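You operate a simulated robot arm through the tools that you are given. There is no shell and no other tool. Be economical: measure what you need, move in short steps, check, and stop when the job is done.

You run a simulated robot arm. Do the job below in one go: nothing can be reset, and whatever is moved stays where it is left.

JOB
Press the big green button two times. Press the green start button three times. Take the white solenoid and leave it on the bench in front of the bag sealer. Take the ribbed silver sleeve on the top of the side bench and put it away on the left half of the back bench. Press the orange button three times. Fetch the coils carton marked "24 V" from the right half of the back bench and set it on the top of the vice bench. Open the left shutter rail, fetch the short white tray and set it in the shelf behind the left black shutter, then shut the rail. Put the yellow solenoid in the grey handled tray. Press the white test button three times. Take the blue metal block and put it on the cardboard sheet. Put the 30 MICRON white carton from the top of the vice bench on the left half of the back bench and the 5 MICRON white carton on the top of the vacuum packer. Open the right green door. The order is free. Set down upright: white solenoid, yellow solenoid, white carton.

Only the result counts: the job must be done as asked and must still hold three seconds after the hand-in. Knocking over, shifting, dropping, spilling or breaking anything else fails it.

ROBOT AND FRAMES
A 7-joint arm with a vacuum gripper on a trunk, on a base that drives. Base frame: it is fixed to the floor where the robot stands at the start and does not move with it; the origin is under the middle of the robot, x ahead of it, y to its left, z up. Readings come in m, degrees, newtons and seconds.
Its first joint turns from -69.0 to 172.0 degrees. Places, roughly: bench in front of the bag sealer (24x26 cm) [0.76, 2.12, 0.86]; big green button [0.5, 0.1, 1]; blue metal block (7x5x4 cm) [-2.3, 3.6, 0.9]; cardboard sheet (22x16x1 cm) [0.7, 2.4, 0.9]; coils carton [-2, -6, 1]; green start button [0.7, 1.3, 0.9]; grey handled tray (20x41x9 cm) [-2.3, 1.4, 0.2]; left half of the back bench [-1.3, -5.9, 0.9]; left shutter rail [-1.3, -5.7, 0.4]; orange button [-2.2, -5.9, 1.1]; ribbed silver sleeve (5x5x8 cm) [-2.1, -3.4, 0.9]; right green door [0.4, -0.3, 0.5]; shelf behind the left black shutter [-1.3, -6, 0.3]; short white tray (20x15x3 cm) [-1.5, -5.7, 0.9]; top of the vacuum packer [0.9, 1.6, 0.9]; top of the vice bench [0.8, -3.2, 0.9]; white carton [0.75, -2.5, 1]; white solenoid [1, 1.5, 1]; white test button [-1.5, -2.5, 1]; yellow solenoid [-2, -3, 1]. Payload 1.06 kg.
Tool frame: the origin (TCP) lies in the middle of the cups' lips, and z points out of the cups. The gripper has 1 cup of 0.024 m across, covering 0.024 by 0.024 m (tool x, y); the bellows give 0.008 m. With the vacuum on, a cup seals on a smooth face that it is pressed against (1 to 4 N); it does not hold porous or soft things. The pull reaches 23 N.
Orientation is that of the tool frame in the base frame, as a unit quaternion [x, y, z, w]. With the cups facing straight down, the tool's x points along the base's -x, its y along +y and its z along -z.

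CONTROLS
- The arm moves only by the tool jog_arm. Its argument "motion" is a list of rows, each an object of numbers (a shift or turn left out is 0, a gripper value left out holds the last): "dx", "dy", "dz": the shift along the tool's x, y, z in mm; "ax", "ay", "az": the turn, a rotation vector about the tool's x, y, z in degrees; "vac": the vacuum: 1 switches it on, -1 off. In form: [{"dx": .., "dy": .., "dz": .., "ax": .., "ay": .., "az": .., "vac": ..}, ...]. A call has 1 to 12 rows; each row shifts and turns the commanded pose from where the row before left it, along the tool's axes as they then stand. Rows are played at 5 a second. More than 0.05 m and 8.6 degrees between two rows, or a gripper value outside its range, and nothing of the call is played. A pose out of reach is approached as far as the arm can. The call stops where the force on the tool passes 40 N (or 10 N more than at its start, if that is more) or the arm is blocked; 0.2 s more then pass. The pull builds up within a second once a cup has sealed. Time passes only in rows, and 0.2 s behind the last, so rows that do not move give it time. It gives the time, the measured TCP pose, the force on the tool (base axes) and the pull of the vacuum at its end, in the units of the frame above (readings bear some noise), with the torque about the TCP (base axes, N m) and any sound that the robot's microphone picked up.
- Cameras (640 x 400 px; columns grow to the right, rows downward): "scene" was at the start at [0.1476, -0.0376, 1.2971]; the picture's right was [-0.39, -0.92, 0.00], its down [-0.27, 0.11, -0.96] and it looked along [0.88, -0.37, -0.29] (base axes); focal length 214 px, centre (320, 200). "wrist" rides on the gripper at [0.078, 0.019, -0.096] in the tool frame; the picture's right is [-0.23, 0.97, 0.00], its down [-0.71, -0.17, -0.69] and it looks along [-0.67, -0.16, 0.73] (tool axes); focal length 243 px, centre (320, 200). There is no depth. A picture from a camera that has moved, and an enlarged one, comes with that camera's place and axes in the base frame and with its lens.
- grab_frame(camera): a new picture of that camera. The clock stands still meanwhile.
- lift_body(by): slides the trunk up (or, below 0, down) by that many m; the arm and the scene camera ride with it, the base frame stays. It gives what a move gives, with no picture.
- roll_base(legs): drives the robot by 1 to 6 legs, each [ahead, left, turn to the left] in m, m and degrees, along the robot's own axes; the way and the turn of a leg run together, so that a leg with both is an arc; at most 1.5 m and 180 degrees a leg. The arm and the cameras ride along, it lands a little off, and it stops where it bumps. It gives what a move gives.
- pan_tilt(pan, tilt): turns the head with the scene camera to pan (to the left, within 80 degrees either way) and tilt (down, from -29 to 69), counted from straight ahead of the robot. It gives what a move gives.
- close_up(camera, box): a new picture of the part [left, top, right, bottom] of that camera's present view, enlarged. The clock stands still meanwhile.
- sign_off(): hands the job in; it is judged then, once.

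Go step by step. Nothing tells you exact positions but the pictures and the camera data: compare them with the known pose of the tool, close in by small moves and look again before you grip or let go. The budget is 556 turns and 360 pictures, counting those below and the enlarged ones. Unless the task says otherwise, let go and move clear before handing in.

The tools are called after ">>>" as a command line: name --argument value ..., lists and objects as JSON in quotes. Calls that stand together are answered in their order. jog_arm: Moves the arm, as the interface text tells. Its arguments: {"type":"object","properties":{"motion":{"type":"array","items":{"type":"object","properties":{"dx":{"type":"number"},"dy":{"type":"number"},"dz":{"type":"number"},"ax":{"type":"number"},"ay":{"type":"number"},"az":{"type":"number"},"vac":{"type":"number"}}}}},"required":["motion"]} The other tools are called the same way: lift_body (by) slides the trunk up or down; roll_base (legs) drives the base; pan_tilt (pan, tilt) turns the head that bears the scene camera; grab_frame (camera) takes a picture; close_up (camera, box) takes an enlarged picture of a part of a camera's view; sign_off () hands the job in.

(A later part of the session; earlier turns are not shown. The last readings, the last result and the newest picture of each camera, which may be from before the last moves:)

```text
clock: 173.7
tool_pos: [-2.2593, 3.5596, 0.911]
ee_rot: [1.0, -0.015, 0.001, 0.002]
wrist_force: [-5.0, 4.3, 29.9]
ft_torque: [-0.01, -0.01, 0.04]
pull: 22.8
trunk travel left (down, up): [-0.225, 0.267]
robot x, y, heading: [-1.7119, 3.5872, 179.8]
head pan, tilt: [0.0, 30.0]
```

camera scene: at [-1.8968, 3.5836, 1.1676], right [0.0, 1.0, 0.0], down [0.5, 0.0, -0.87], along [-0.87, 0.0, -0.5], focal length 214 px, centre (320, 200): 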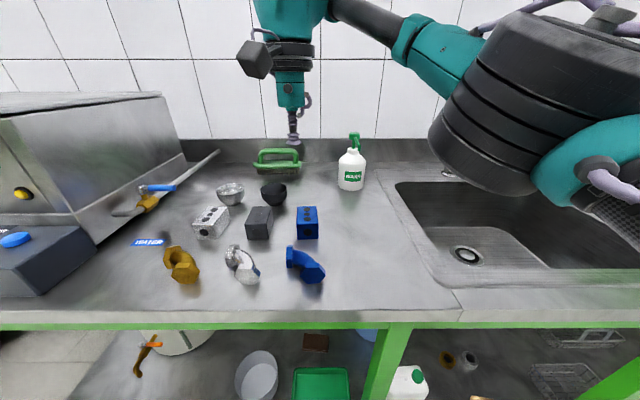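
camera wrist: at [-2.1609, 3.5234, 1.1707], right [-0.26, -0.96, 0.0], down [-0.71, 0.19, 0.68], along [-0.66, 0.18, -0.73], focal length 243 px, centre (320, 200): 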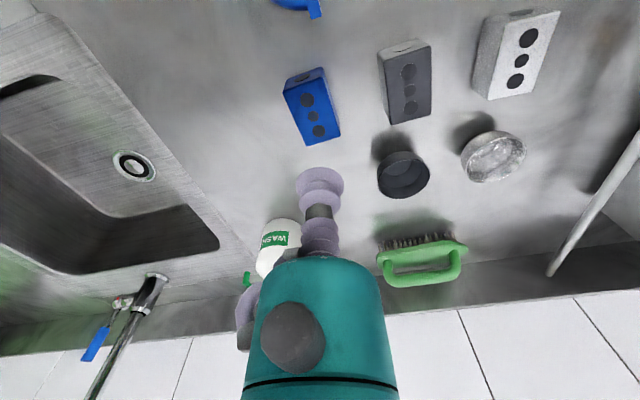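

Sealed. I'll lift the block.

>>> jog_arm --motion '[{"dz": -10}, {"dz": -20}, {"dz": -25}, {}]'

>>> lift_body --by 0.08

>>> grab_frame --camera "scene"

```text
clock: 174.7
tool_pos: [-2.261, 3.5597, 0.9634]
ee_rot: [1.0, -0.013, 0.002, 0.001]
wrist_force: [0.1, -0.3, -2.0]
ft_torque: [-0.01, -0.04, 0.01]
pull: 23.5
trunk travel left (down, up): [-0.225, 0.267]
robot x, y, heading: [-1.7061, 3.5861, 179.6]
head pan, tilt: [0.0, 30.0]
```

```text
clock: 175.9
tool_pos: [-2.2612, 3.5599, 1.0419]
ee_rot: [1.0, -0.014, 0.004, 0.001]
wrist_force: [-0.1, -0.4, -3.2]
ft_torque: [-0.02, 0.03, 0.0]
pull: 23.3
trunk travel left (down, up): [-0.305, 0.187]
robot x, y, heading: [-1.7088, 3.5818, 179.7]
head pan, tilt: [0.0, 30.0]
```

```text
294 pictures are left
camera scene: at [-1.901, 3.5836, 1.1482], right [0.0, 1.0, 0.0], down [0.5, 0.0, -0.87], along [-0.87, 0.0, -0.5], focal length 214 px, centre (320, 200)
```

scene: 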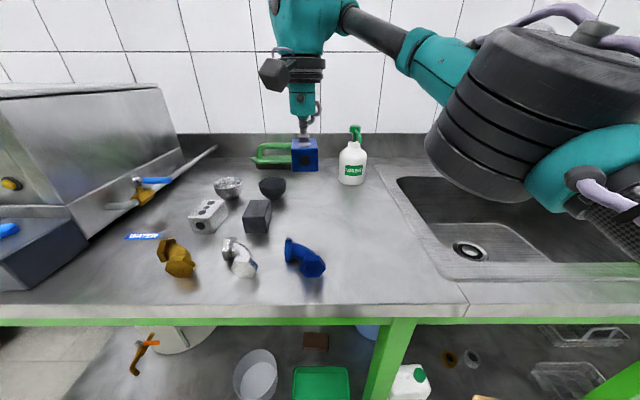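

Block in hand. Now back to the packing bench: back off, turn round and go to y ≈ 2.4.

>>> roll_base --legs '[[-1.2, 0, 0], [0, 0, 180], [0, -1.2, 0]]'

>>> grab_frame --camera "scene"

```text
clock: 200.0
tool_pos: [0.0925, 2.4165, 1.0426]
ee_rot: [-0.014, 1.0, 0.001, -0.002]
wrist_force: [0.7, 0.2, -1.9]
ft_torque: [0.03, 0.02, -0.01]
pull: 22.4
trunk travel left (down, up): [-0.305, 0.187]
robot x, y, heading: [-0.4595, 2.3617, 3.3]
head pan, tilt: [0.0, 30.0]
```

```text
293 pictures are left
camera scene: at [-0.2667, 2.3689, 1.1482], right [0.05, -1.0, 0.0], down [-0.5, -0.03, -0.87], along [0.86, 0.05, -0.5], focal length 214 px, centre (320, 200)
```

scene: 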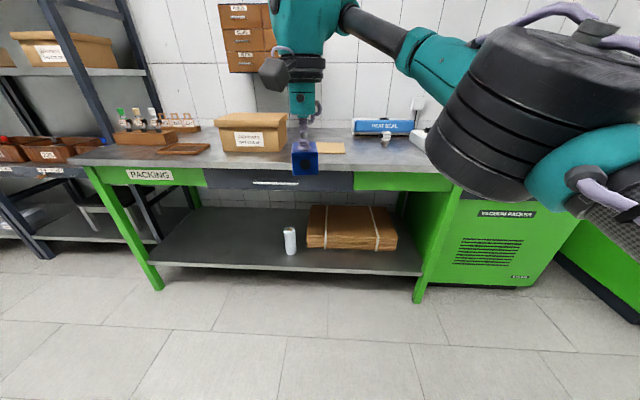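

>>> roll_base --legs '[[0.4, 0, -3.3]]'

>>> grab_frame --camera "scene"

>>> grab_frame --camera "wrist"

```text
clock: 202.4
tool_pos: [0.4887, 2.4015, 1.0432]
ee_rot: [0.009, 1.0, 0.0, -0.003]
wrist_force: [-0.6, 0.8, -3.5]
ft_torque: [-0.01, 0.04, -0.02]
pull: 23.5
trunk travel left (down, up): [-0.305, 0.187]
robot x, y, heading: [-0.0624, 2.37, 0.3]
head pan, tilt: [0.0, 30.0]
```

```text
292 pictures are left
camera scene: at [0.1276, 2.3711, 1.1481], right [0.0, -1.0, 0.0], down [-0.5, 0.0, -0.87], along [0.87, 0.0, -0.5], focal length 214 px, centre (320, 200)
```

scene: 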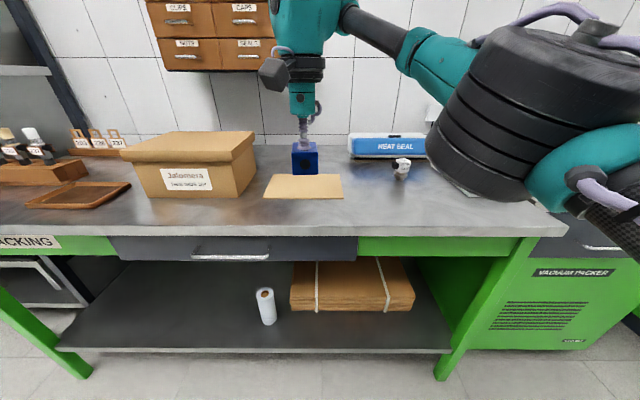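

```text
291 pictures are left
camera wrist: at [0.4103, 2.4212, 1.1385], right [0.25, 0.97, 0.0], down [0.71, -0.19, 0.68], along [0.66, -0.17, -0.73], focal length 243 px, centre (320, 200)
```

wrist: 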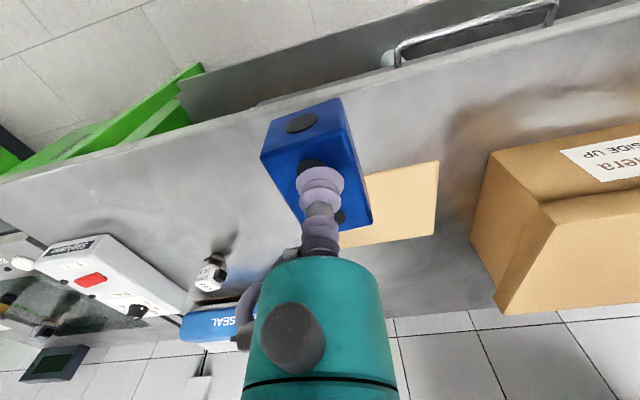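

The cardboard sheet's centre is at about (0.70, 2.415). I'll drive the block over it.

>>> roll_base --legs '[[0.21, 0.012, 0]]'

>>> lift_body --by -0.08

>>> grab_frame --camera "scene"

>>> grab_frame --camera "wrist"

```text
clock: 204.1
tool_pos: [0.6941, 2.4112, 1.0431]
ee_rot: [0.012, 1.0, 0.001, -0.003]
wrist_force: [0.1, 0.1, -3.0]
ft_torque: [0.02, 0.01, 0.01]
pull: 23.3
trunk travel left (down, up): [-0.305, 0.187]
robot x, y, heading: [0.1383, 2.3837, 0.2]
head pan, tilt: [0.0, 30.0]
```

```text
clock: 205.2
tool_pos: [0.6932, 2.4129, 0.9626]
ee_rot: [0.012, 1.0, 0.001, -0.003]
wrist_force: [1.2, 0.7, -2.7]
ft_torque: [-0.02, 0.0, -0.03]
pull: 22.8
trunk travel left (down, up): [-0.225, 0.267]
robot x, y, heading: [0.1418, 2.3822, 0.0]
head pan, tilt: [0.0, 30.0]
```

```text
290 pictures are left
camera scene: at [0.3519, 2.3831, 1.0696], right [0.0, -1.0, 0.0], down [-0.5, 0.0, -0.87], along [0.87, 0.0, -0.5], focal length 214 px, centre (320, 200)
```

scene: 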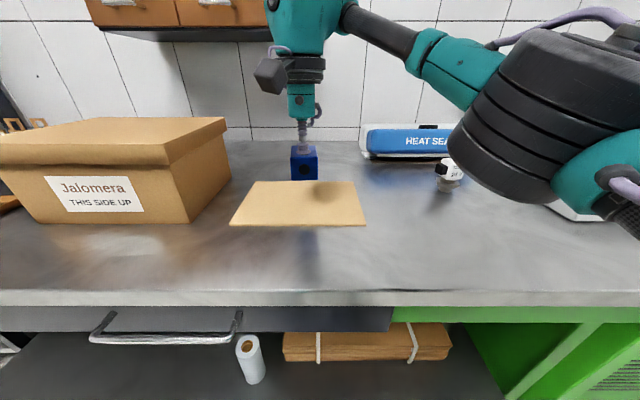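

```text
289 pictures are left
camera wrist: at [0.6159, 2.4324, 1.0588], right [0.26, 0.97, 0.0], down [0.71, -0.19, 0.68], along [0.66, -0.17, -0.73], focal length 243 px, centre (320, 200)
```

wrist: 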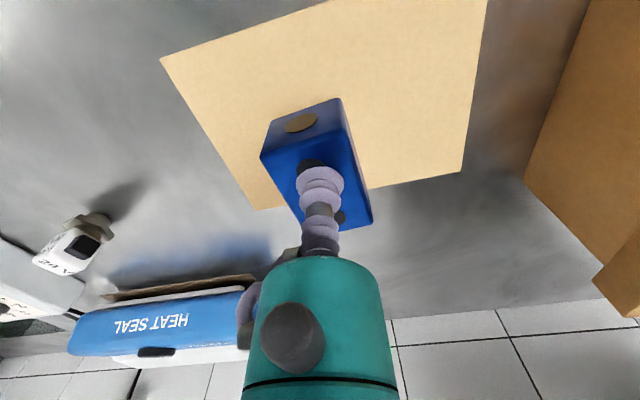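

The block hovers over the middle of the sheet. I'll lower it.

>>> jog_arm --motion '[{"dz": 20}, {"dz": 10}, {"dz": 4}, {"dz": 3}, {}]'

```text
clock: 206.4
tool_pos: [0.694, 2.4124, 0.9255]
ee_rot: [0.012, 1.0, 0.001, -0.002]
wrist_force: [0.2, 0.6, -3.6]
ft_torque: [-0.03, 0.02, -0.04]
pull: 22.9
trunk travel left (down, up): [-0.225, 0.267]
robot x, y, heading: [0.1413, 2.3833, -0.0]
head pan, tilt: [0.0, 30.0]
```

>>> jog_arm --motion '[{"dz": 3}, {"dz": 2}, {}]'

>>> close_up --camera "scene" --box '[240, 120, 380, 220]'

```text
clock: 207.2
tool_pos: [0.6938, 2.413, 0.921]
ee_rot: [0.011, 1.0, 0.002, -0.002]
wrist_force: [0.9, -0.2, -3.1]
ft_torque: [0.01, 0.03, -0.02]
pull: 22.6
trunk travel left (down, up): [-0.225, 0.267]
robot x, y, heading: [0.1385, 2.389, 0.1]
head pan, tilt: [0.0, 30.0]
```

```text
4.00 times, centred on (310, 170) of scene
camera zoom: at [0.352, 2.3831, 1.0696], right [0.0, -1.0, 0.0], down [-0.5, 0.0, -0.87], along [0.87, 0.0, -0.5], focal length 858 px, centre (360, 320)
```

zoom: 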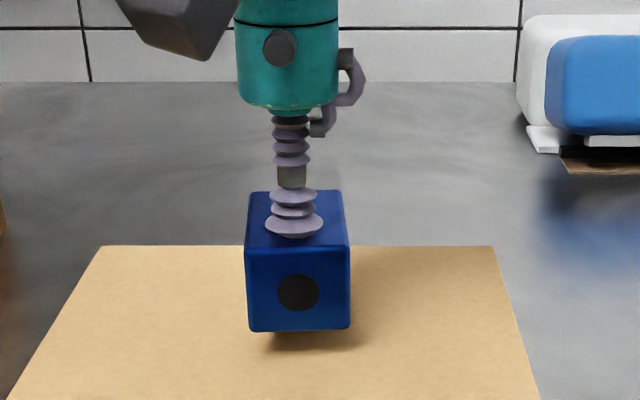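

>>> jog_arm --motion '[{"dz": 2}, {"dz": 2}, {"dz": 2}, {}]'

```text
clock: 208.2
tool_pos: [0.6922, 2.411, 0.9135]
ee_rot: [0.011, 1.0, 0.0, -0.002]
wrist_force: [-0.8, -0.1, -3.1]
ft_torque: [-0.02, 0.06, 0.02]
pull: 22.4
trunk travel left (down, up): [-0.225, 0.267]
robot x, y, heading: [0.1421, 2.3821, -0.1]
head pan, tilt: [0.0, 30.0]
```

>>> jog_arm --motion '[{"dz": 2}, {"dz": 2}, {"dz": 1}, {}]'

>>> close_up --camera "scene" --box '[240, 120, 380, 220]'

```text
clock: 209.2
tool_pos: [0.6928, 2.412, 0.909]
ee_rot: [0.011, 1.0, 0.001, -0.002]
wrist_force: [-0.3, 0.4, -2.9]
ft_torque: [0.0, 0.01, -0.03]
pull: 23.2
trunk travel left (down, up): [-0.225, 0.267]
robot x, y, heading: [0.1393, 2.3839, -0.0]
head pan, tilt: [0.0, 30.0]
```

```text
4.00 times, centred on (310, 170) of scene
camera zoom: at [0.352, 2.3831, 1.0696], right [0.0, -1.0, 0.0], down [-0.5, 0.0, -0.87], along [0.87, 0.0, -0.5], focal length 858 px, centre (360, 320)
```

zoom: 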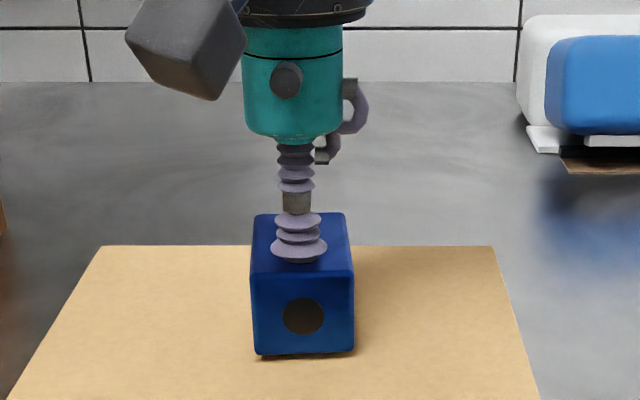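

Nearly touching now. A few more millimetres until the weight comes off, then release.

>>> jog_arm --motion '[{"dz": 2}, {"dz": 2}, {"dz": 1}, {}]'

```text
clock: 210.2
tool_pos: [0.6928, 2.4126, 0.9047]
ee_rot: [0.01, 1.0, 0.001, -0.003]
wrist_force: [-1.3, -0.6, 3.3]
ft_torque: [-0.02, -0.07, -0.01]
pull: 23.1
trunk travel left (down, up): [-0.225, 0.267]
robot x, y, heading: [0.1412, 2.3821, 0.2]
head pan, tilt: [0.0, 30.0]
```

>>> jog_arm --motion '[{"vac": -1}, {}, {}, {}, {"dz": -5}, {"dz": -15}, {"dz": -30}, {}]'

>>> lift_body --by 0.1

>>> grab_frame --camera "scene"

```text
clock: 212.0
tool_pos: [0.695, 2.4128, 0.9541]
ee_rot: [0.012, 1.0, 0.001, -0.002]
wrist_force: [-0.3, 0.7, 0.4]
ft_torque: [0.0, 0.04, 0.02]
pull: 0.0
trunk travel left (down, up): [-0.225, 0.267]
robot x, y, heading: [0.1453, 2.3861, -0.0]
head pan, tilt: [0.0, 30.0]
```

```text
clock: 213.4
tool_pos: [0.6943, 2.4118, 1.0544]
ee_rot: [0.011, 1.0, 0.001, -0.003]
wrist_force: [0.6, 0.4, 0.3]
ft_torque: [-0.02, -0.01, -0.04]
pull: 0.2
trunk travel left (down, up): [-0.325, 0.167]
robot x, y, heading: [0.1408, 2.3881, -0.1]
head pan, tilt: [0.0, 30.0]
```

```text
286 pictures are left
camera scene: at [0.3291, 2.383, 1.1677], right [0.0, -1.0, 0.0], down [-0.5, 0.0, -0.87], along [0.87, 0.0, -0.5], focal length 214 px, centre (320, 200)
```

scene: 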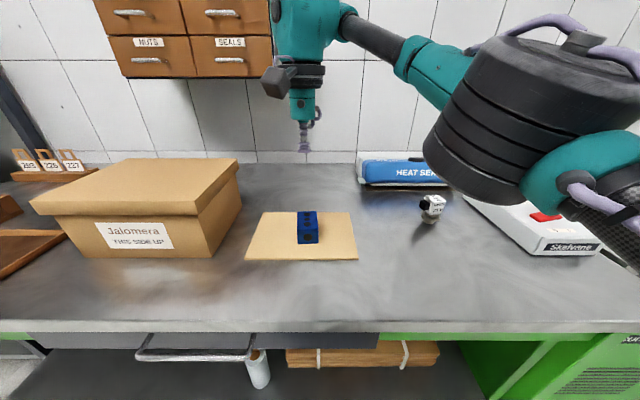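

The block is resting on the sheet. Next I'll look at the grey handled tray on the low shelf at (−2.3, 1.4).

>>> roll_base --legs '[[-0.65, 0, 0], [0, 0, 180], [0.2, 0.9, 0]]'

>>> pan_tilt --pan 0 --tilt 25

>>> grab_frame --camera "scene"

```text
clock: 232.1
tool_pos: [-1.2551, 1.4674, 1.0545]
ee_rot: [1.0, -0.01, 0.002, 0.001]
wrist_force: [0.0, -0.3, 0.0]
ft_torque: [-0.01, -0.02, 0.0]
pull: 0.1
trunk travel left (down, up): [-0.325, 0.167]
robot x, y, heading: [-0.7053, 1.4985, -179.6]
head pan, tilt: [0.0, 30.0]
```

```text
clock: 232.8
tool_pos: [-1.2556, 1.4677, 1.0534]
ee_rot: [1.0, -0.01, 0.003, 0.001]
wrist_force: [0.4, 0.2, 0.2]
ft_torque: [0.0, 0.02, 0.03]
pull: 0.0
trunk travel left (down, up): [-0.325, 0.167]
robot x, y, heading: [-0.7034, 1.4938, -179.6]
head pan, tilt: [0.0, 25.0]
```

```text
285 pictures are left
camera scene: at [-0.8925, 1.4938, 1.1756], right [0.0, 1.0, 0.0], down [0.42, 0.0, -0.91], along [-0.91, 0.0, -0.42], focal length 214 px, centre (320, 200)
```

scene: 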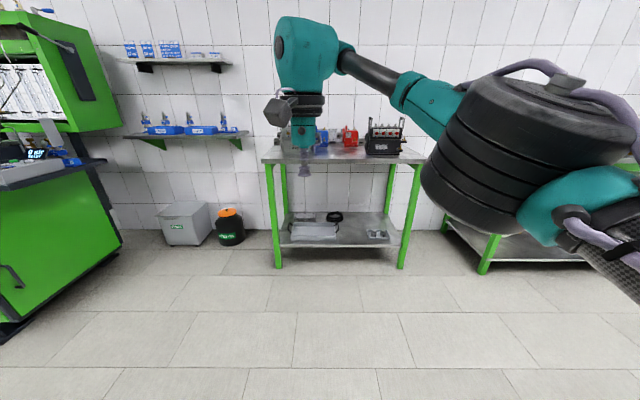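

>>> close_up --camera "scene" --box '[240, 120, 440, 280]'

```text
2.50 times, centred on (340, 200) of scene
camera zoom: at [-0.8925, 1.4938, 1.1756], right [0.0, 1.0, 0.0], down [0.42, 0.0, -0.91], along [-0.91, 0.0, -0.42], focal length 536 px, centre (270, 200)
```

zoom: 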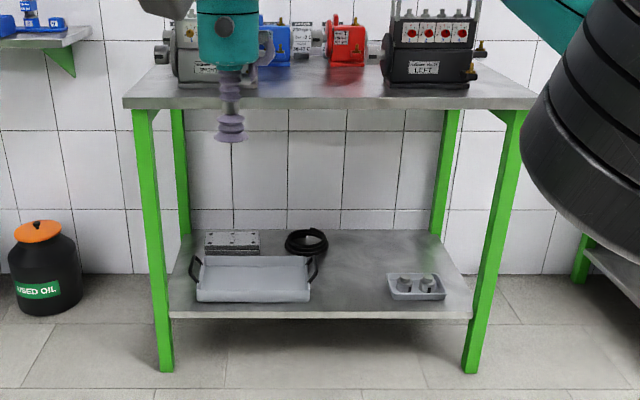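

The tray sits on the low shelf (z ≈ 0.2), behind the bench's front edge. I need to know whether the arm can get that low with the tool horizontal, so I'll test here in free space.

>>> jog_arm --motion '[{"dx": 40}, {"dx": 40}, {"ay": -8.5}, {"ay": -8.5}, {"ay": -8.5}, {"ay": -8.5}, {"ay": -8.5}, {"ay": -8.5}, {"ay": -8.5}, {"ay": -8.5}, {"ay": -8.5}, {"ay": -8.5}]'

>>> lift_body --by -0.32

>>> jog_arm --motion '[{"ay": -5}, {"dx": 40}, {"dx": 40}, {"dx": 40}, {"dx": 40}, {"dx": 40}, {"dx": 40}, {}]'

```text
clock: 235.3
tool_pos: [-1.1754, 1.4651, 1.0563]
ee_rot: [0.739, -0.008, -0.674, -0.005]
wrist_force: [0.2, 0.2, -0.1]
ft_torque: [0.0, 0.0, 0.02]
pull: 0.1
trunk travel left (down, up): [-0.325, 0.167]
robot x, y, heading: [-0.7033, 1.4958, -179.7]
head pan, tilt: [0.0, 25.0]
```

```text
clock: 238.5
tool_pos: [-1.1837, 1.4654, 0.7427]
ee_rot: [0.743, -0.007, -0.669, -0.005]
wrist_force: [-0.2, 0.5, 0.4]
ft_torque: [0.01, 0.02, 0.0]
pull: 0.1
trunk travel left (down, up): [-0.005, 0.487]
robot x, y, heading: [-0.7082, 1.4946, -179.8]
head pan, tilt: [0.0, 25.0]
```

```text
clock: 240.3
tool_pos: [-1.1998, 1.4681, 0.5028]
ee_rot: [0.714, -0.006, -0.7, -0.005]
wrist_force: [-0.3, -0.3, 0.4]
ft_torque: [0.02, 0.0, 0.02]
pull: 0.0
out of reach, approached as far as the arm can: row 1, 7
trunk travel left (down, up): [-0.005, 0.487]
robot x, y, heading: [-0.7029, 1.4934, -180.1]
head pan, tilt: [0.0, 25.0]
```

>>> jog_arm --motion '[{"dz": 40}, {"dz": 40}, {"dx": 40}, {"dx": 40}, {"dz": 30, "dx": 30}, {"dx": 40}, {"dx": 40}, {}]'

>>> grab_frame --camera "scene"

```text
clock: 242.1
tool_pos: [-1.2934, 1.4353, 0.3853]
ee_rot: [0.716, -0.01, -0.698, -0.009]
wrist_force: [-0.5, -0.2, 0.5]
ft_torque: [0.0, 0.0, -0.01]
pull: 0.0
out of reach, approached as far as the arm can: row 5, 6, 7
trunk travel left (down, up): [-0.005, 0.487]
robot x, y, heading: [-0.7026, 1.4975, -180.0]
head pan, tilt: [0.0, 25.0]
```

```text
283 pictures are left
camera scene: at [-0.9847, 1.4935, 0.8494], right [0.0, 1.0, 0.0], down [0.42, 0.0, -0.91], along [-0.91, 0.0, -0.42], focal length 214 px, centre (320, 200)
```

scene: 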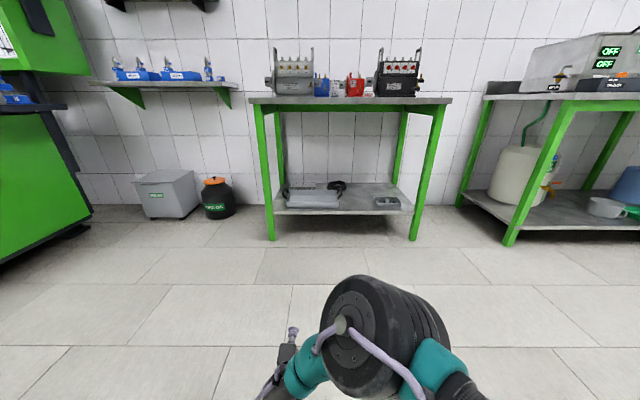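

With the tool horizontal I get to z ≈ 0.385 at r ≈ 0.59. Now I'll test the tool-down reach at low height.

>>> jog_arm --motion '[{"dz": -40, "dx": -40}, {"dz": -40, "dx": -30}, {"dz": -40}, {"ay": 8.5}, {"ay": 8.5}, {"ay": 8.5}, {"ay": 8.5}, {"ay": 8.5}, {"ay": 8.5}, {"ay": 8.5}, {"ay": 8.5}]'

>>> grab_frame --camera "scene"

```text
refused: row 1 steps farther than a row can; nothing moved
```

```text
282 pictures are left
camera scene: at [-0.9847, 1.4935, 0.8494], right [0.0, 1.0, 0.0], down [0.42, 0.0, -0.91], along [-0.91, 0.0, -0.42], focal length 214 px, centre (320, 200)
```

scene: 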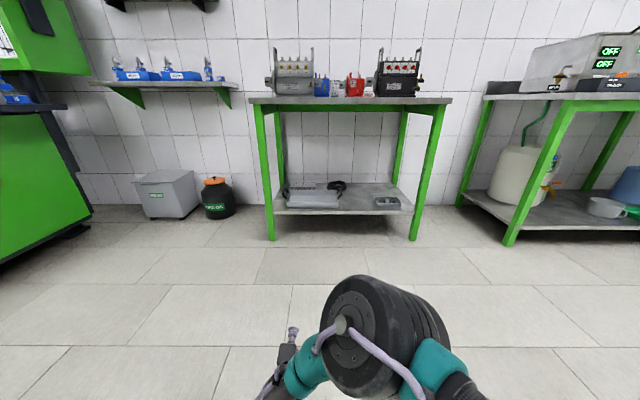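

>>> jog_arm --motion '[{"dz": -30, "dx": -30}, {"dz": -30, "dx": -30}, {"dz": -30}, {"ay": 8.5}, {"ay": 8.5}, {"ay": 8.5}, {"ay": 8.5}, {"ay": 8.5}, {"ay": 8.5}, {"ay": 8.5}, {"ay": 8.5}, {"ay": 8.5}]'

>>> grab_frame --camera "scene"

```text
clock: 244.7
tool_pos: [-1.205, 1.435, 0.4512]
ee_rot: [0.994, -0.01, -0.108, 0.001]
wrist_force: [0.2, 0.2, 0.9]
ft_torque: [0.0, 0.01, 0.0]
pull: 0.0
trunk travel left (down, up): [-0.005, 0.487]
robot x, y, heading: [-0.7037, 1.4998, -179.7]
head pan, tilt: [0.0, 25.0]
```

```text
281 pictures are left
camera scene: at [-0.9847, 1.4935, 0.8494], right [0.0, 1.0, 0.0], down [0.42, 0.0, -0.91], along [-0.91, 0.0, -0.42], focal length 214 px, centre (320, 200)
```

scene: 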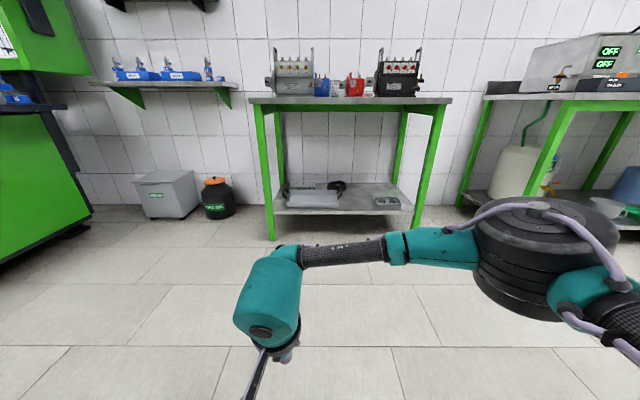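

Tool-down works well at r = 0.5, z = 0.45. Let me see how low it goes.

>>> jog_arm --motion '[{"ay": 8}, {"ay": 4}, {"dz": 40}, {"dz": 40}, {"dz": 40}, {"dz": 30}, {"dz": 30}, {}]'

>>> grab_frame --camera "scene"

```text
clock: 246.5
tool_pos: [-1.2083, 1.4353, 0.269]
ee_rot: [1.0, -0.01, -0.005, 0.001]
wrist_force: [0.1, 0.5, -0.2]
ft_torque: [-0.01, 0.01, 0.0]
pull: 0.0
trunk travel left (down, up): [-0.005, 0.487]
robot x, y, heading: [-0.705, 1.4928, -179.9]
head pan, tilt: [0.0, 25.0]
```

```text
280 pictures are left
camera scene: at [-0.9847, 1.4935, 0.8494], right [0.0, 1.0, 0.0], down [0.42, 0.0, -0.91], along [-0.91, 0.0, -0.42], focal length 214 px, centre (320, 200)
```

scene: 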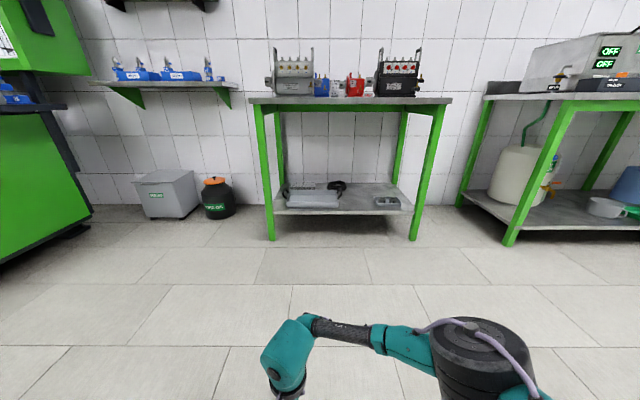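

Excellent: tool-down at z 0.27 is reachable, so the low tray is feasible. I'll return to a travel height and head for the yellow solenoid area.

>>> lift_body --by 0.32

>>> jog_arm --motion '[{"dz": -45}, {"dz": -45}, {"dz": -45}, {"dz": -45}, {"dz": -45}, {"dz": -45}, {"dz": -45}, {"dz": -45}, {"dz": -45}, {}]'

>>> roll_base --legs '[[-0.1, 1.4, 0], [0, 1.4, 0]]'

>>> pan_tilt --pan 30 --tilt 20

>>> grab_frame --camera "scene"

```text
clock: 249.7
tool_pos: [-1.2066, 1.4351, 0.5909]
ee_rot: [1.0, -0.009, -0.004, 0.001]
wrist_force: [-0.3, 0.3, 0.4]
ft_torque: [-0.01, 0.0, 0.0]
pull: 0.2
trunk travel left (down, up): [-0.325, 0.167]
robot x, y, heading: [-0.704, 1.5009, -179.7]
head pan, tilt: [0.0, 25.0]
```

```text
clock: 251.9
tool_pos: [-1.2023, 1.4324, 0.9963]
ee_rot: [1.0, -0.01, -0.004, 0.0]
wrist_force: [0.4, 0.3, 0.7]
ft_torque: [0.0, 0.01, -0.04]
pull: 0.2
trunk travel left (down, up): [-0.325, 0.167]
robot x, y, heading: [-0.6995, 1.493, -179.8]
head pan, tilt: [0.0, 25.0]
```

```text
clock: 276.7
tool_pos: [-1.0706, -1.4022, 0.994]
ee_rot: [1.0, -0.006, -0.005, 0.001]
wrist_force: [0.9, -0.3, 0.6]
ft_torque: [-0.02, 0.01, -0.01]
pull: 0.2
trunk travel left (down, up): [-0.325, 0.167]
robot x, y, heading: [-0.571, -1.3364, -179.4]
head pan, tilt: [0.0, 25.0]
```

```text
clock: 277.6
tool_pos: [-1.07, -1.4017, 0.9942]
ee_rot: [1.0, -0.007, -0.005, 0.001]
wrist_force: [-0.3, -0.6, -0.6]
ft_torque: [-0.01, 0.03, -0.01]
pull: 0.1
trunk travel left (down, up): [-0.325, 0.167]
robot x, y, heading: [-0.5721, -1.3357, -179.6]
head pan, tilt: [30.0, 20.0]
```

```text
279 pictures are left
camera scene: at [-0.7499, -1.385, 1.1837], right [-0.51, 0.86, 0.0], down [0.29, 0.17, -0.94], along [-0.81, -0.48, -0.34], focal length 214 px, centre (320, 200)
```

scene: 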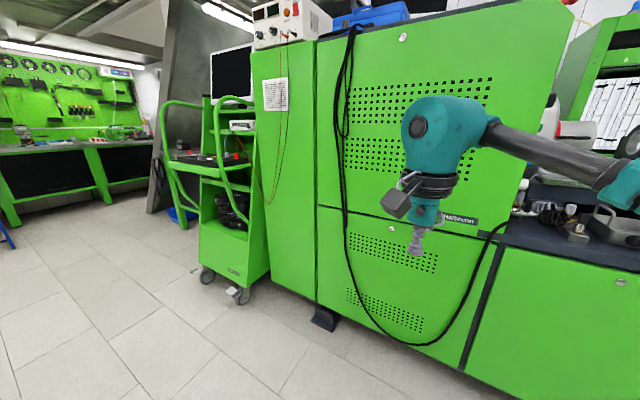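

I see a tall green machine and a cart beyond it; the back bench with pegboard is further on. I'll continue to y ≈ −2.5.

>>> roll_base --legs '[[0, 1.2, 0]]'

>>> pan_tilt --pan 0 --tilt 20

>>> grab_frame --camera "scene"

>>> pan_tilt --pan 45 --tilt 20

>>> grab_frame --camera "scene"

```text
clock: 288.3
tool_pos: [-1.0563, -2.5872, 0.9938]
ee_rot: [1.0, -0.006, -0.004, 0.001]
wrist_force: [0.1, -0.1, 0.0]
ft_torque: [0.05, 0.0, 0.04]
pull: 0.1
trunk travel left (down, up): [-0.325, 0.167]
robot x, y, heading: [-0.5601, -2.5212, -179.2]
head pan, tilt: [30.0, 20.0]
```

```text
clock: 289.2
tool_pos: [-1.056, -2.5881, 0.9948]
ee_rot: [1.0, -0.007, -0.004, 0.0]
wrist_force: [0.1, -0.5, 0.4]
ft_torque: [-0.01, 0.0, -0.03]
pull: 0.1
trunk travel left (down, up): [-0.325, 0.167]
robot x, y, heading: [-0.5574, -2.5191, -179.4]
head pan, tilt: [0.0, 20.0]
```

```text
278 pictures are left
camera scene: at [-0.749, -2.5242, 1.1837], right [-0.01, 1.0, 0.0], down [0.34, 0.0, -0.94], along [-0.94, -0.01, -0.34], focal length 214 px, centre (320, 200)
```

scene: 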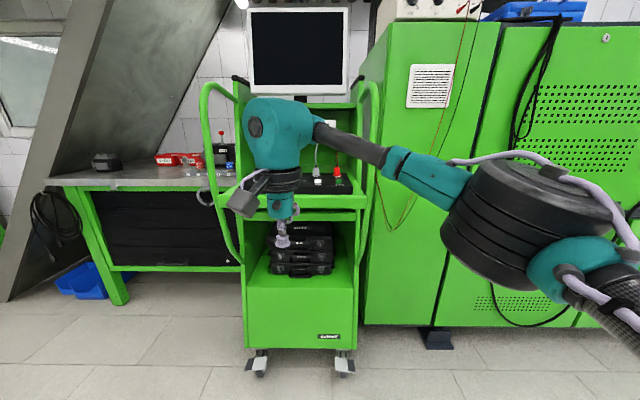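

```text
clock: 290.3
tool_pos: [-1.0564, -2.5876, 0.9935]
ee_rot: [1.0, -0.006, -0.004, 0.0]
wrist_force: [0.9, 0.5, -0.5]
ft_torque: [0.02, -0.03, -0.03]
pull: 0.0
trunk travel left (down, up): [-0.325, 0.167]
robot x, y, heading: [-0.5565, -2.5212, -179.4]
head pan, tilt: [45.0, 20.0]
```

```text
277 pictures are left
camera scene: at [-0.721, -2.5896, 1.1837], right [-0.71, 0.7, 0.0], down [0.24, 0.24, -0.94], along [-0.66, -0.67, -0.34], focal length 214 px, centre (320, 200)
```

scene: 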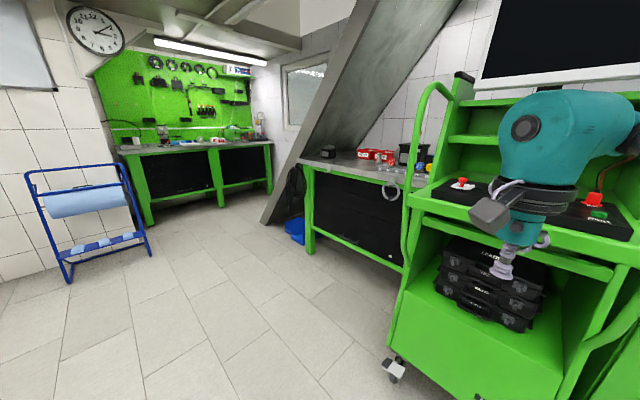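

The cart's control panel holds buttons. I'll zoom in on it from straight ahead.

>>> pan_tilt --pan -10 --tilt 25

>>> close_up --camera "scene" --box '[200, 80, 440, 230]'

>>> close_up --camera "wrist" --box '[80, 0, 560, 300]'

```text
clock: 291.6
tool_pos: [-1.0556, -2.5871, 0.994]
ee_rot: [1.0, -0.007, -0.004, 0.0]
wrist_force: [-0.6, -0.5, 1.0]
ft_torque: [-0.01, 0.02, -0.01]
pull: 0.0
trunk travel left (down, up): [-0.325, 0.167]
robot x, y, heading: [-0.5574, -2.5215, -179.3]
head pan, tilt: [-10.0, 25.0]
```

```text
2.67 times, centred on (320, 155) of scene
camera zoom: at [-0.7468, -2.5082, 1.1756], right [0.16, 0.99, 0.0], down [0.42, -0.07, -0.91], along [-0.89, 0.15, -0.42], focal length 572 px, centre (320, 320)
```

zoom: 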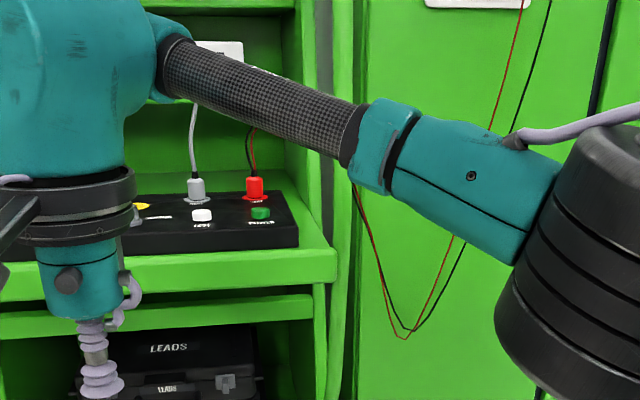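

```text
1.33 times, centred on (320, 150) of wrist
camera zoom: at [-0.9782, -2.608, 1.0887], right [-0.25, -0.97, 0.0], down [-0.7, 0.18, 0.69], along [-0.67, 0.17, -0.72], focal length 324 px, centre (320, 267)
```

zoom: 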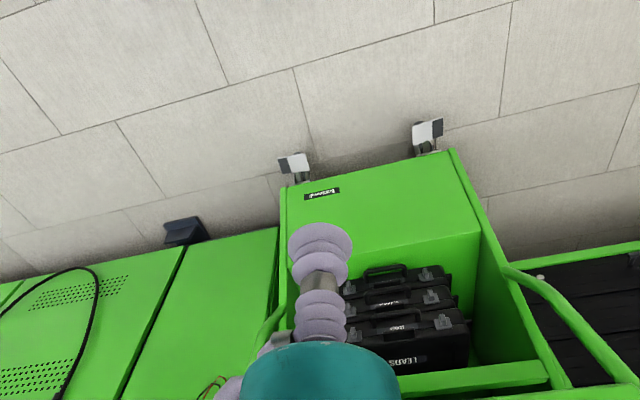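

The white TEST button is at about (−1.53, −2.54, 0.98), between the cart's rails with leads behind it. I'll approach at an angle (heading 150°) so the forearm stays clear of the right rail, stopping short to look.

>>> roll_base --legs '[[0, 0, -30], [0, 0.456, 0], [0.18, 0, 0]]'

>>> jog_arm --motion '[{"dz": -30, "ay": -7}, {"dz": -30, "ay": -8}, {}]'

>>> pan_tilt --pan 10 --tilt 25

>>> grab_frame --camera "scene"

>>> grab_frame --camera "wrist"

```text
clock: 298.7
tool_pos: [-1.4012, -2.642, 0.9927]
ee_rot: [0.965, -0.263, -0.005, 0.0]
wrist_force: [-0.5, -0.6, -0.4]
ft_torque: [0.02, 0.04, 0.0]
pull: 0.0
trunk travel left (down, up): [-0.325, 0.167]
robot x, y, heading: [-0.9376, -2.8321, 151.1]
head pan, tilt: [-10.0, 25.0]
```

```text
clock: 299.5
tool_pos: [-1.3943, -2.6414, 1.0546]
ee_rot: [0.956, -0.262, -0.131, -0.035]
wrist_force: [-0.8, -0.2, -1.0]
ft_torque: [-0.01, 0.01, 0.02]
pull: 0.0
trunk travel left (down, up): [-0.325, 0.167]
robot x, y, heading: [-0.9389, -2.8296, 150.8]
head pan, tilt: [-10.0, 25.0]
```

```text
clock: 300.3
tool_pos: [-1.3945, -2.6424, 1.0536]
ee_rot: [0.956, -0.261, -0.131, -0.035]
wrist_force: [1.0, -0.4, -0.7]
ft_torque: [-0.03, -0.01, -0.02]
pull: 0.1
trunk travel left (down, up): [-0.325, 0.167]
robot x, y, heading: [-0.9348, -2.827, 151.0]
head pan, tilt: [10.0, 25.0]
```

```text
274 pictures are left
camera scene: at [-1.1065, -2.7553, 1.1756], right [0.33, 0.94, 0.0], down [0.4, -0.14, -0.91], along [-0.86, 0.3, -0.42], focal length 214 px, centre (320, 200)
```

scene: 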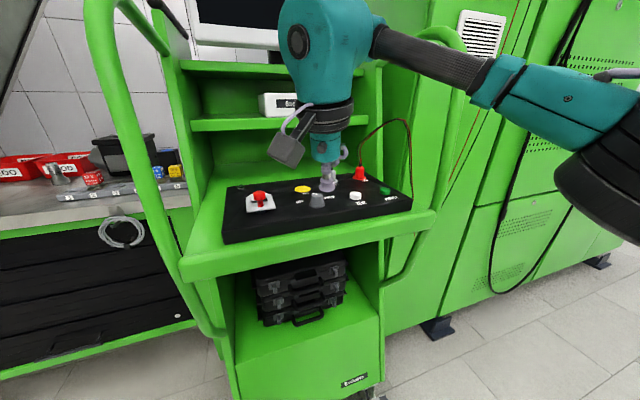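

```text
273 pictures are left
camera wrist: at [-1.3164, -2.71, 1.1244], right [-0.69, -0.72, 0.06], down [-0.34, 0.4, 0.85], along [-0.64, 0.56, -0.52], focal length 243 px, centre (320, 200)
```

wrist: 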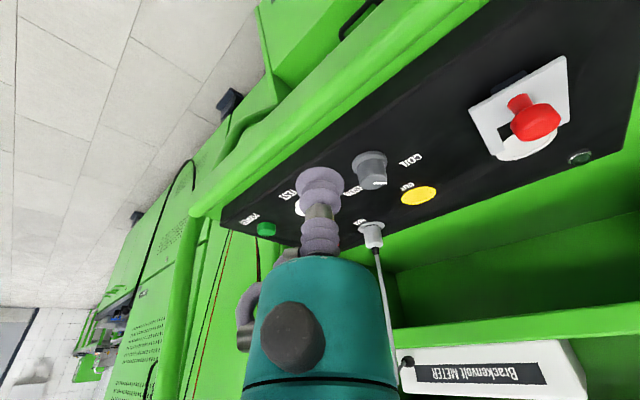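

TEST is at about (−1.492, −2.539, 0.986). I'll drive the last bit, keeping the tool tilted 15° so it stays clear of the leads behind.

>>> roll_base --legs '[[0.118, -0.043, 0]]'

>>> grab_frame --camera "scene"

>>> grab_frame --camera "wrist"

```text
clock: 301.6
tool_pos: [-1.4756, -2.5457, 1.0542]
ee_rot: [0.956, -0.262, -0.13, -0.035]
wrist_force: [-1.1, -0.8, 0.7]
ft_torque: [0.0, 0.01, 0.01]
pull: 0.2
trunk travel left (down, up): [-0.325, 0.167]
robot x, y, heading: [-1.0142, -2.7318, 150.7]
head pan, tilt: [10.0, 25.0]
```

```text
272 pictures are left
camera scene: at [-1.1886, -2.6584, 1.1755], right [0.33, 0.94, 0.0], down [0.4, -0.14, -0.91], along [-0.86, 0.3, -0.42], focal length 214 px, centre (320, 200)
```

scene: 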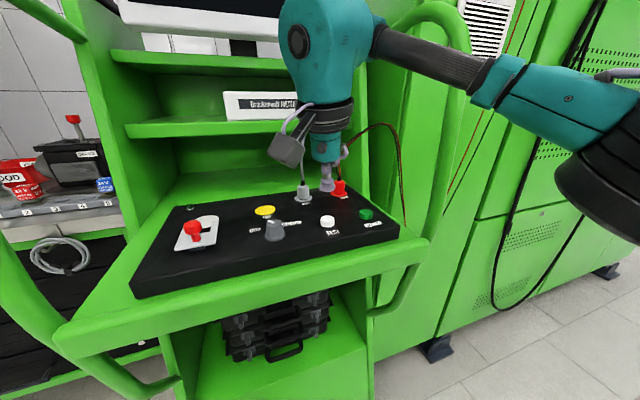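

```text
271 pictures are left
camera wrist: at [-1.3984, -2.6126, 1.1242], right [-0.69, -0.72, 0.06], down [-0.34, 0.4, 0.85], along [-0.64, 0.56, -0.52], focal length 243 px, centre (320, 200)
```

wrist: 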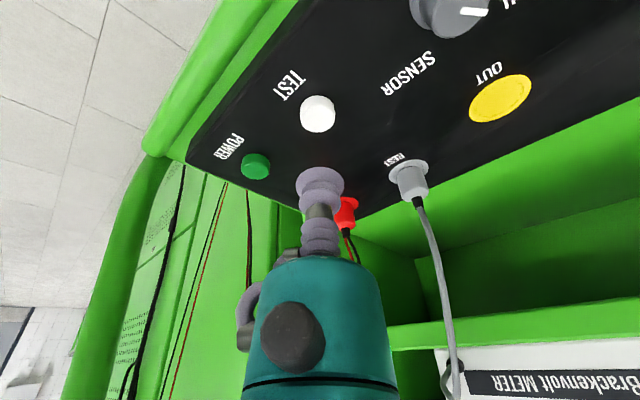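

TEST is refined to (−1.480, −2.5445, 0.992). I'll nudge back and press along the tool axis.

>>> jog_arm --motion '[{"dx": 12}, {"dz": 40}, {"dz": 10}, {"dz": 6}, {"dz": 4}, {"dz": 4}, {}]'

>>> grab_frame --camera "wrist"

```text
clock: 303.2
tool_pos: [-1.4802, -2.5418, 0.9876]
ee_rot: [0.955, -0.263, -0.13, -0.035]
wrist_force: [1.3, -0.2, 1.4]
ft_torque: [0.01, -0.03, 0.02]
pull: 0.0
trunk travel left (down, up): [-0.325, 0.167]
robot x, y, heading: [-1.0179, -2.7336, 150.7]
head pan, tilt: [10.0, 25.0]
```

```text
270 pictures are left
camera wrist: at [-1.4029, -2.6104, 1.0583], right [-0.69, -0.72, 0.06], down [-0.34, 0.4, 0.85], along [-0.64, 0.56, -0.52], focal length 243 px, centre (320, 200)
```

wrist: 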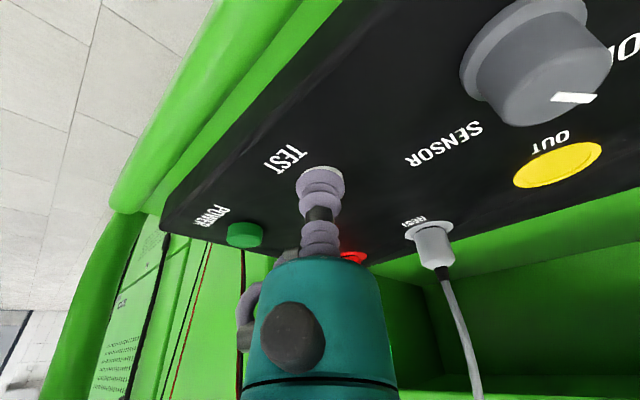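

On the button now. Pressing further in small steps until it clicks.

>>> jog_arm --motion '[{"dz": 3}, {"dz": 3}, {"dz": 2}, {}]'

```text
clock: 304.2
tool_pos: [-1.4807, -2.5416, 0.9805]
ee_rot: [0.955, -0.262, -0.131, -0.035]
wrist_force: [0.0, -1.6, 3.9]
ft_torque: [0.04, 0.02, -0.02]
pull: 0.1
trunk travel left (down, up): [-0.325, 0.167]
robot x, y, heading: [-1.0175, -2.7354, 151.0]
head pan, tilt: [10.0, 25.0]
heard: click
```

>>> jog_arm --motion '[{"dz": -10}, {"dz": -10}, {}, {}]'

>>> jog_arm --motion '[{"dz": 10}, {"dz": 5}, {"dz": 4}, {"dz": 3}, {}]'

>>> jog_arm --motion '[{"dz": -10}, {"dz": -12}, {}, {}]'

>>> jog_arm --motion '[{"dz": 10}, {"dz": 5}, {"dz": 4}, {"dz": 3}, {}]'

>>> jog_arm --motion '[{"dz": -10}, {"dz": -12}, {"dz": -30}, {"dz": -30}, {}]'

```text
clock: 305.2
tool_pos: [-1.4761, -2.5425, 1.0006]
ee_rot: [0.956, -0.262, -0.13, -0.034]
wrist_force: [-0.6, -0.2, -0.2]
ft_torque: [0.01, 0.0, 0.01]
pull: 0.0
trunk travel left (down, up): [-0.325, 0.167]
robot x, y, heading: [-1.016, -2.7374, 150.7]
head pan, tilt: [10.0, 25.0]
```

```text
clock: 306.4
tool_pos: [-1.4811, -2.5417, 0.9793]
ee_rot: [0.955, -0.262, -0.131, -0.035]
wrist_force: [1.7, -1.1, 4.4]
ft_torque: [0.03, 0.06, -0.03]
pull: 0.1
trunk travel left (down, up): [-0.325, 0.167]
robot x, y, heading: [-1.0155, -2.7364, 150.9]
head pan, tilt: [10.0, 25.0]
heard: click
```

```text
clock: 307.4
tool_pos: [-1.4763, -2.5443, 1.0001]
ee_rot: [0.955, -0.262, -0.13, -0.035]
wrist_force: [-0.2, 0.3, 0.5]
ft_torque: [-0.01, 0.0, 0.0]
pull: 0.1
trunk travel left (down, up): [-0.325, 0.167]
robot x, y, heading: [-1.0167, -2.7343, 150.9]
head pan, tilt: [10.0, 25.0]
```

```text
clock: 308.6
tool_pos: [-1.4806, -2.5409, 0.9801]
ee_rot: [0.955, -0.262, -0.132, -0.035]
wrist_force: [0.9, -1.5, 4.4]
ft_torque: [-0.06, -0.01, 0.03]
pull: 0.0
trunk travel left (down, up): [-0.325, 0.167]
robot x, y, heading: [-1.0143, -2.7348, 150.6]
head pan, tilt: [10.0, 25.0]
heard: click
```

```text
clock: 309.8
tool_pos: [-1.4628, -2.5528, 1.0576]
ee_rot: [0.955, -0.263, -0.13, -0.036]
wrist_force: [0.4, 0.4, 0.2]
ft_torque: [-0.02, -0.01, -0.03]
pull: 0.0
trunk travel left (down, up): [-0.325, 0.167]
robot x, y, heading: [-1.0179, -2.7334, 150.6]
head pan, tilt: [10.0, 25.0]
```

Three clicks: TEST is done. Now I'll back off, square up and look at the side bench for the yellow solenoid and silver sleeve.

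>>> roll_base --legs '[[-0.25, 0, 0], [0, 0, 29.3], [0, 0.2, 0]]'

>>> jog_arm --motion '[{"ay": 8}, {"ay": 7}, {}]'

>>> pan_tilt --pan 0 --tilt 20

>>> grab_frame --camera "scene"

>>> grab_frame --camera "wrist"

```text
clock: 315.0
tool_pos: [-1.2792, -3.1141, 1.0577]
ee_rot: [0.991, -0.014, -0.135, -0.001]
wrist_force: [0.0, 0.9, 0.0]
ft_torque: [0.04, 0.04, 0.0]
pull: 0.1
trunk travel left (down, up): [-0.325, 0.167]
robot x, y, heading: [-0.8002, -3.0524, 179.3]
head pan, tilt: [10.0, 25.0]
```

```text
clock: 315.8
tool_pos: [-1.2791, -3.1136, 1.058]
ee_rot: [1.0, -0.013, -0.004, 0.001]
wrist_force: [-0.5, 0.1, 0.1]
ft_torque: [0.01, 0.0, 0.04]
pull: 0.1
trunk travel left (down, up): [-0.325, 0.167]
robot x, y, heading: [-0.8044, -3.0568, 179.4]
head pan, tilt: [10.0, 25.0]
```

```text
clock: 316.5
tool_pos: [-1.2794, -3.1145, 1.0587]
ee_rot: [1.0, -0.015, -0.004, 0.001]
wrist_force: [0.1, -0.4, 0.2]
ft_torque: [0.03, -0.01, -0.02]
pull: 0.1
trunk travel left (down, up): [-0.325, 0.167]
robot x, y, heading: [-0.8025, -3.0547, 179.8]
head pan, tilt: [0.0, 20.0]
```

```text
269 pictures are left
camera scene: at [-0.9913, -3.0573, 1.1837], right [0.0, 1.0, 0.0], down [0.34, 0.0, -0.94], along [-0.94, 0.0, -0.34], focal length 214 px, centre (320, 200)
```

scene: 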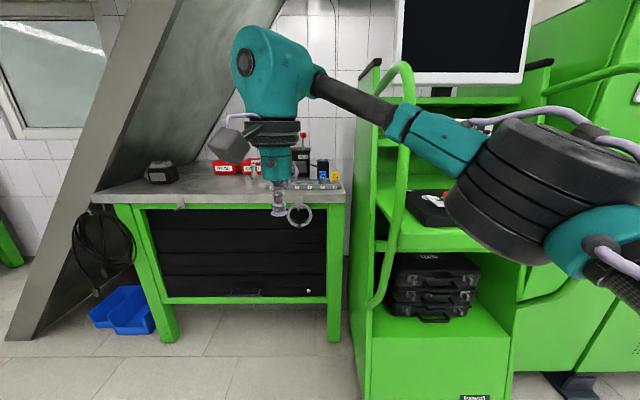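

```text
268 pictures are left
camera wrist: at [-1.2012, -3.1354, 1.1527], right [-0.26, -0.96, 0.0], down [-0.7, 0.19, 0.69], along [-0.67, 0.18, -0.72], focal length 243 px, centre (320, 200)
```

wrist: 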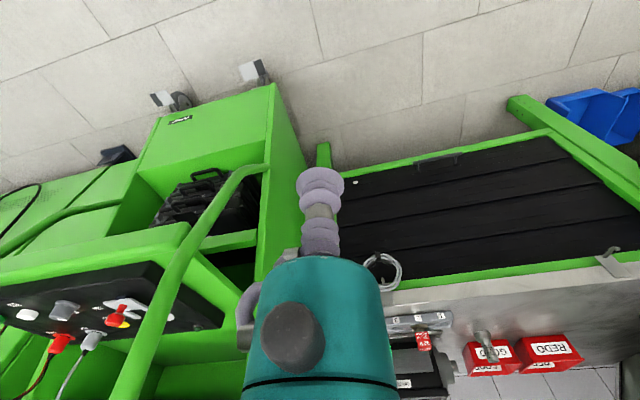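

The elbow is close to the cart rail, so I'll shift left before going forward, then zoom in on the bench top.

>>> roll_base --legs '[[0, 0.3, 0]]'

>>> pan_tilt --pan -10 --tilt 20

>>> close_up --camera "scene" --box '[120, 100, 440, 300]'

>>> close_up --camera "wrist" --box '[160, 200, 480, 400]'

```text
clock: 319.8
tool_pos: [-1.2803, -3.4167, 1.058]
ee_rot: [1.0, -0.012, -0.004, 0.001]
wrist_force: [-0.4, 0.5, -0.1]
ft_torque: [0.0, -0.02, 0.01]
pull: 0.0
trunk travel left (down, up): [-0.325, 0.167]
robot x, y, heading: [-0.8019, -3.3579, 179.6]
head pan, tilt: [0.0, 20.0]
```

```text
clock: 320.5
tool_pos: [-1.2801, -3.416, 1.0576]
ee_rot: [1.0, -0.012, -0.005, 0.001]
wrist_force: [-0.2, -0.2, 0.0]
ft_torque: [0.01, 0.03, -0.01]
pull: 0.1
trunk travel left (down, up): [-0.325, 0.167]
robot x, y, heading: [-0.801, -3.3608, 180.0]
head pan, tilt: [-10.0, 20.0]
```

```text
2.00 times, centred on (280, 200) of scene
camera zoom: at [-0.9908, -3.3432, 1.1837], right [0.17, 0.98, 0.0], down [0.34, -0.06, -0.94], along [-0.93, 0.16, -0.34], focal length 429 px, centre (400, 200)
```

zoom: 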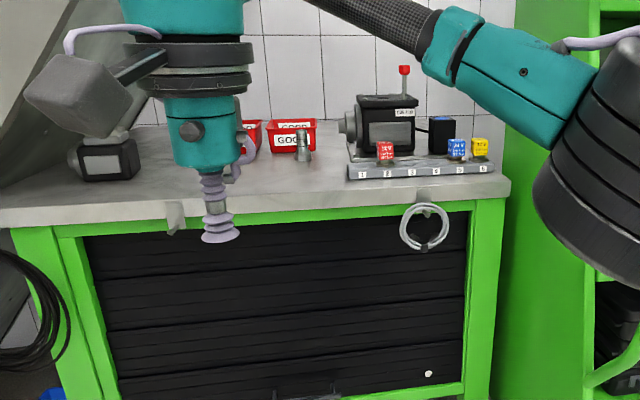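

```text
2.00 times, centred on (320, 300) of wrist
camera zoom: at [-1.2018, -3.4382, 1.1527], right [-0.26, -0.97, 0.0], down [-0.7, 0.19, 0.69], along [-0.67, 0.18, -0.72], focal length 485 px, centre (320, 0)
```

zoom: 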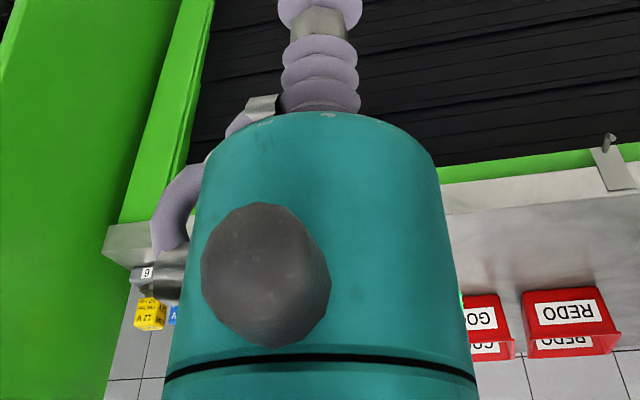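

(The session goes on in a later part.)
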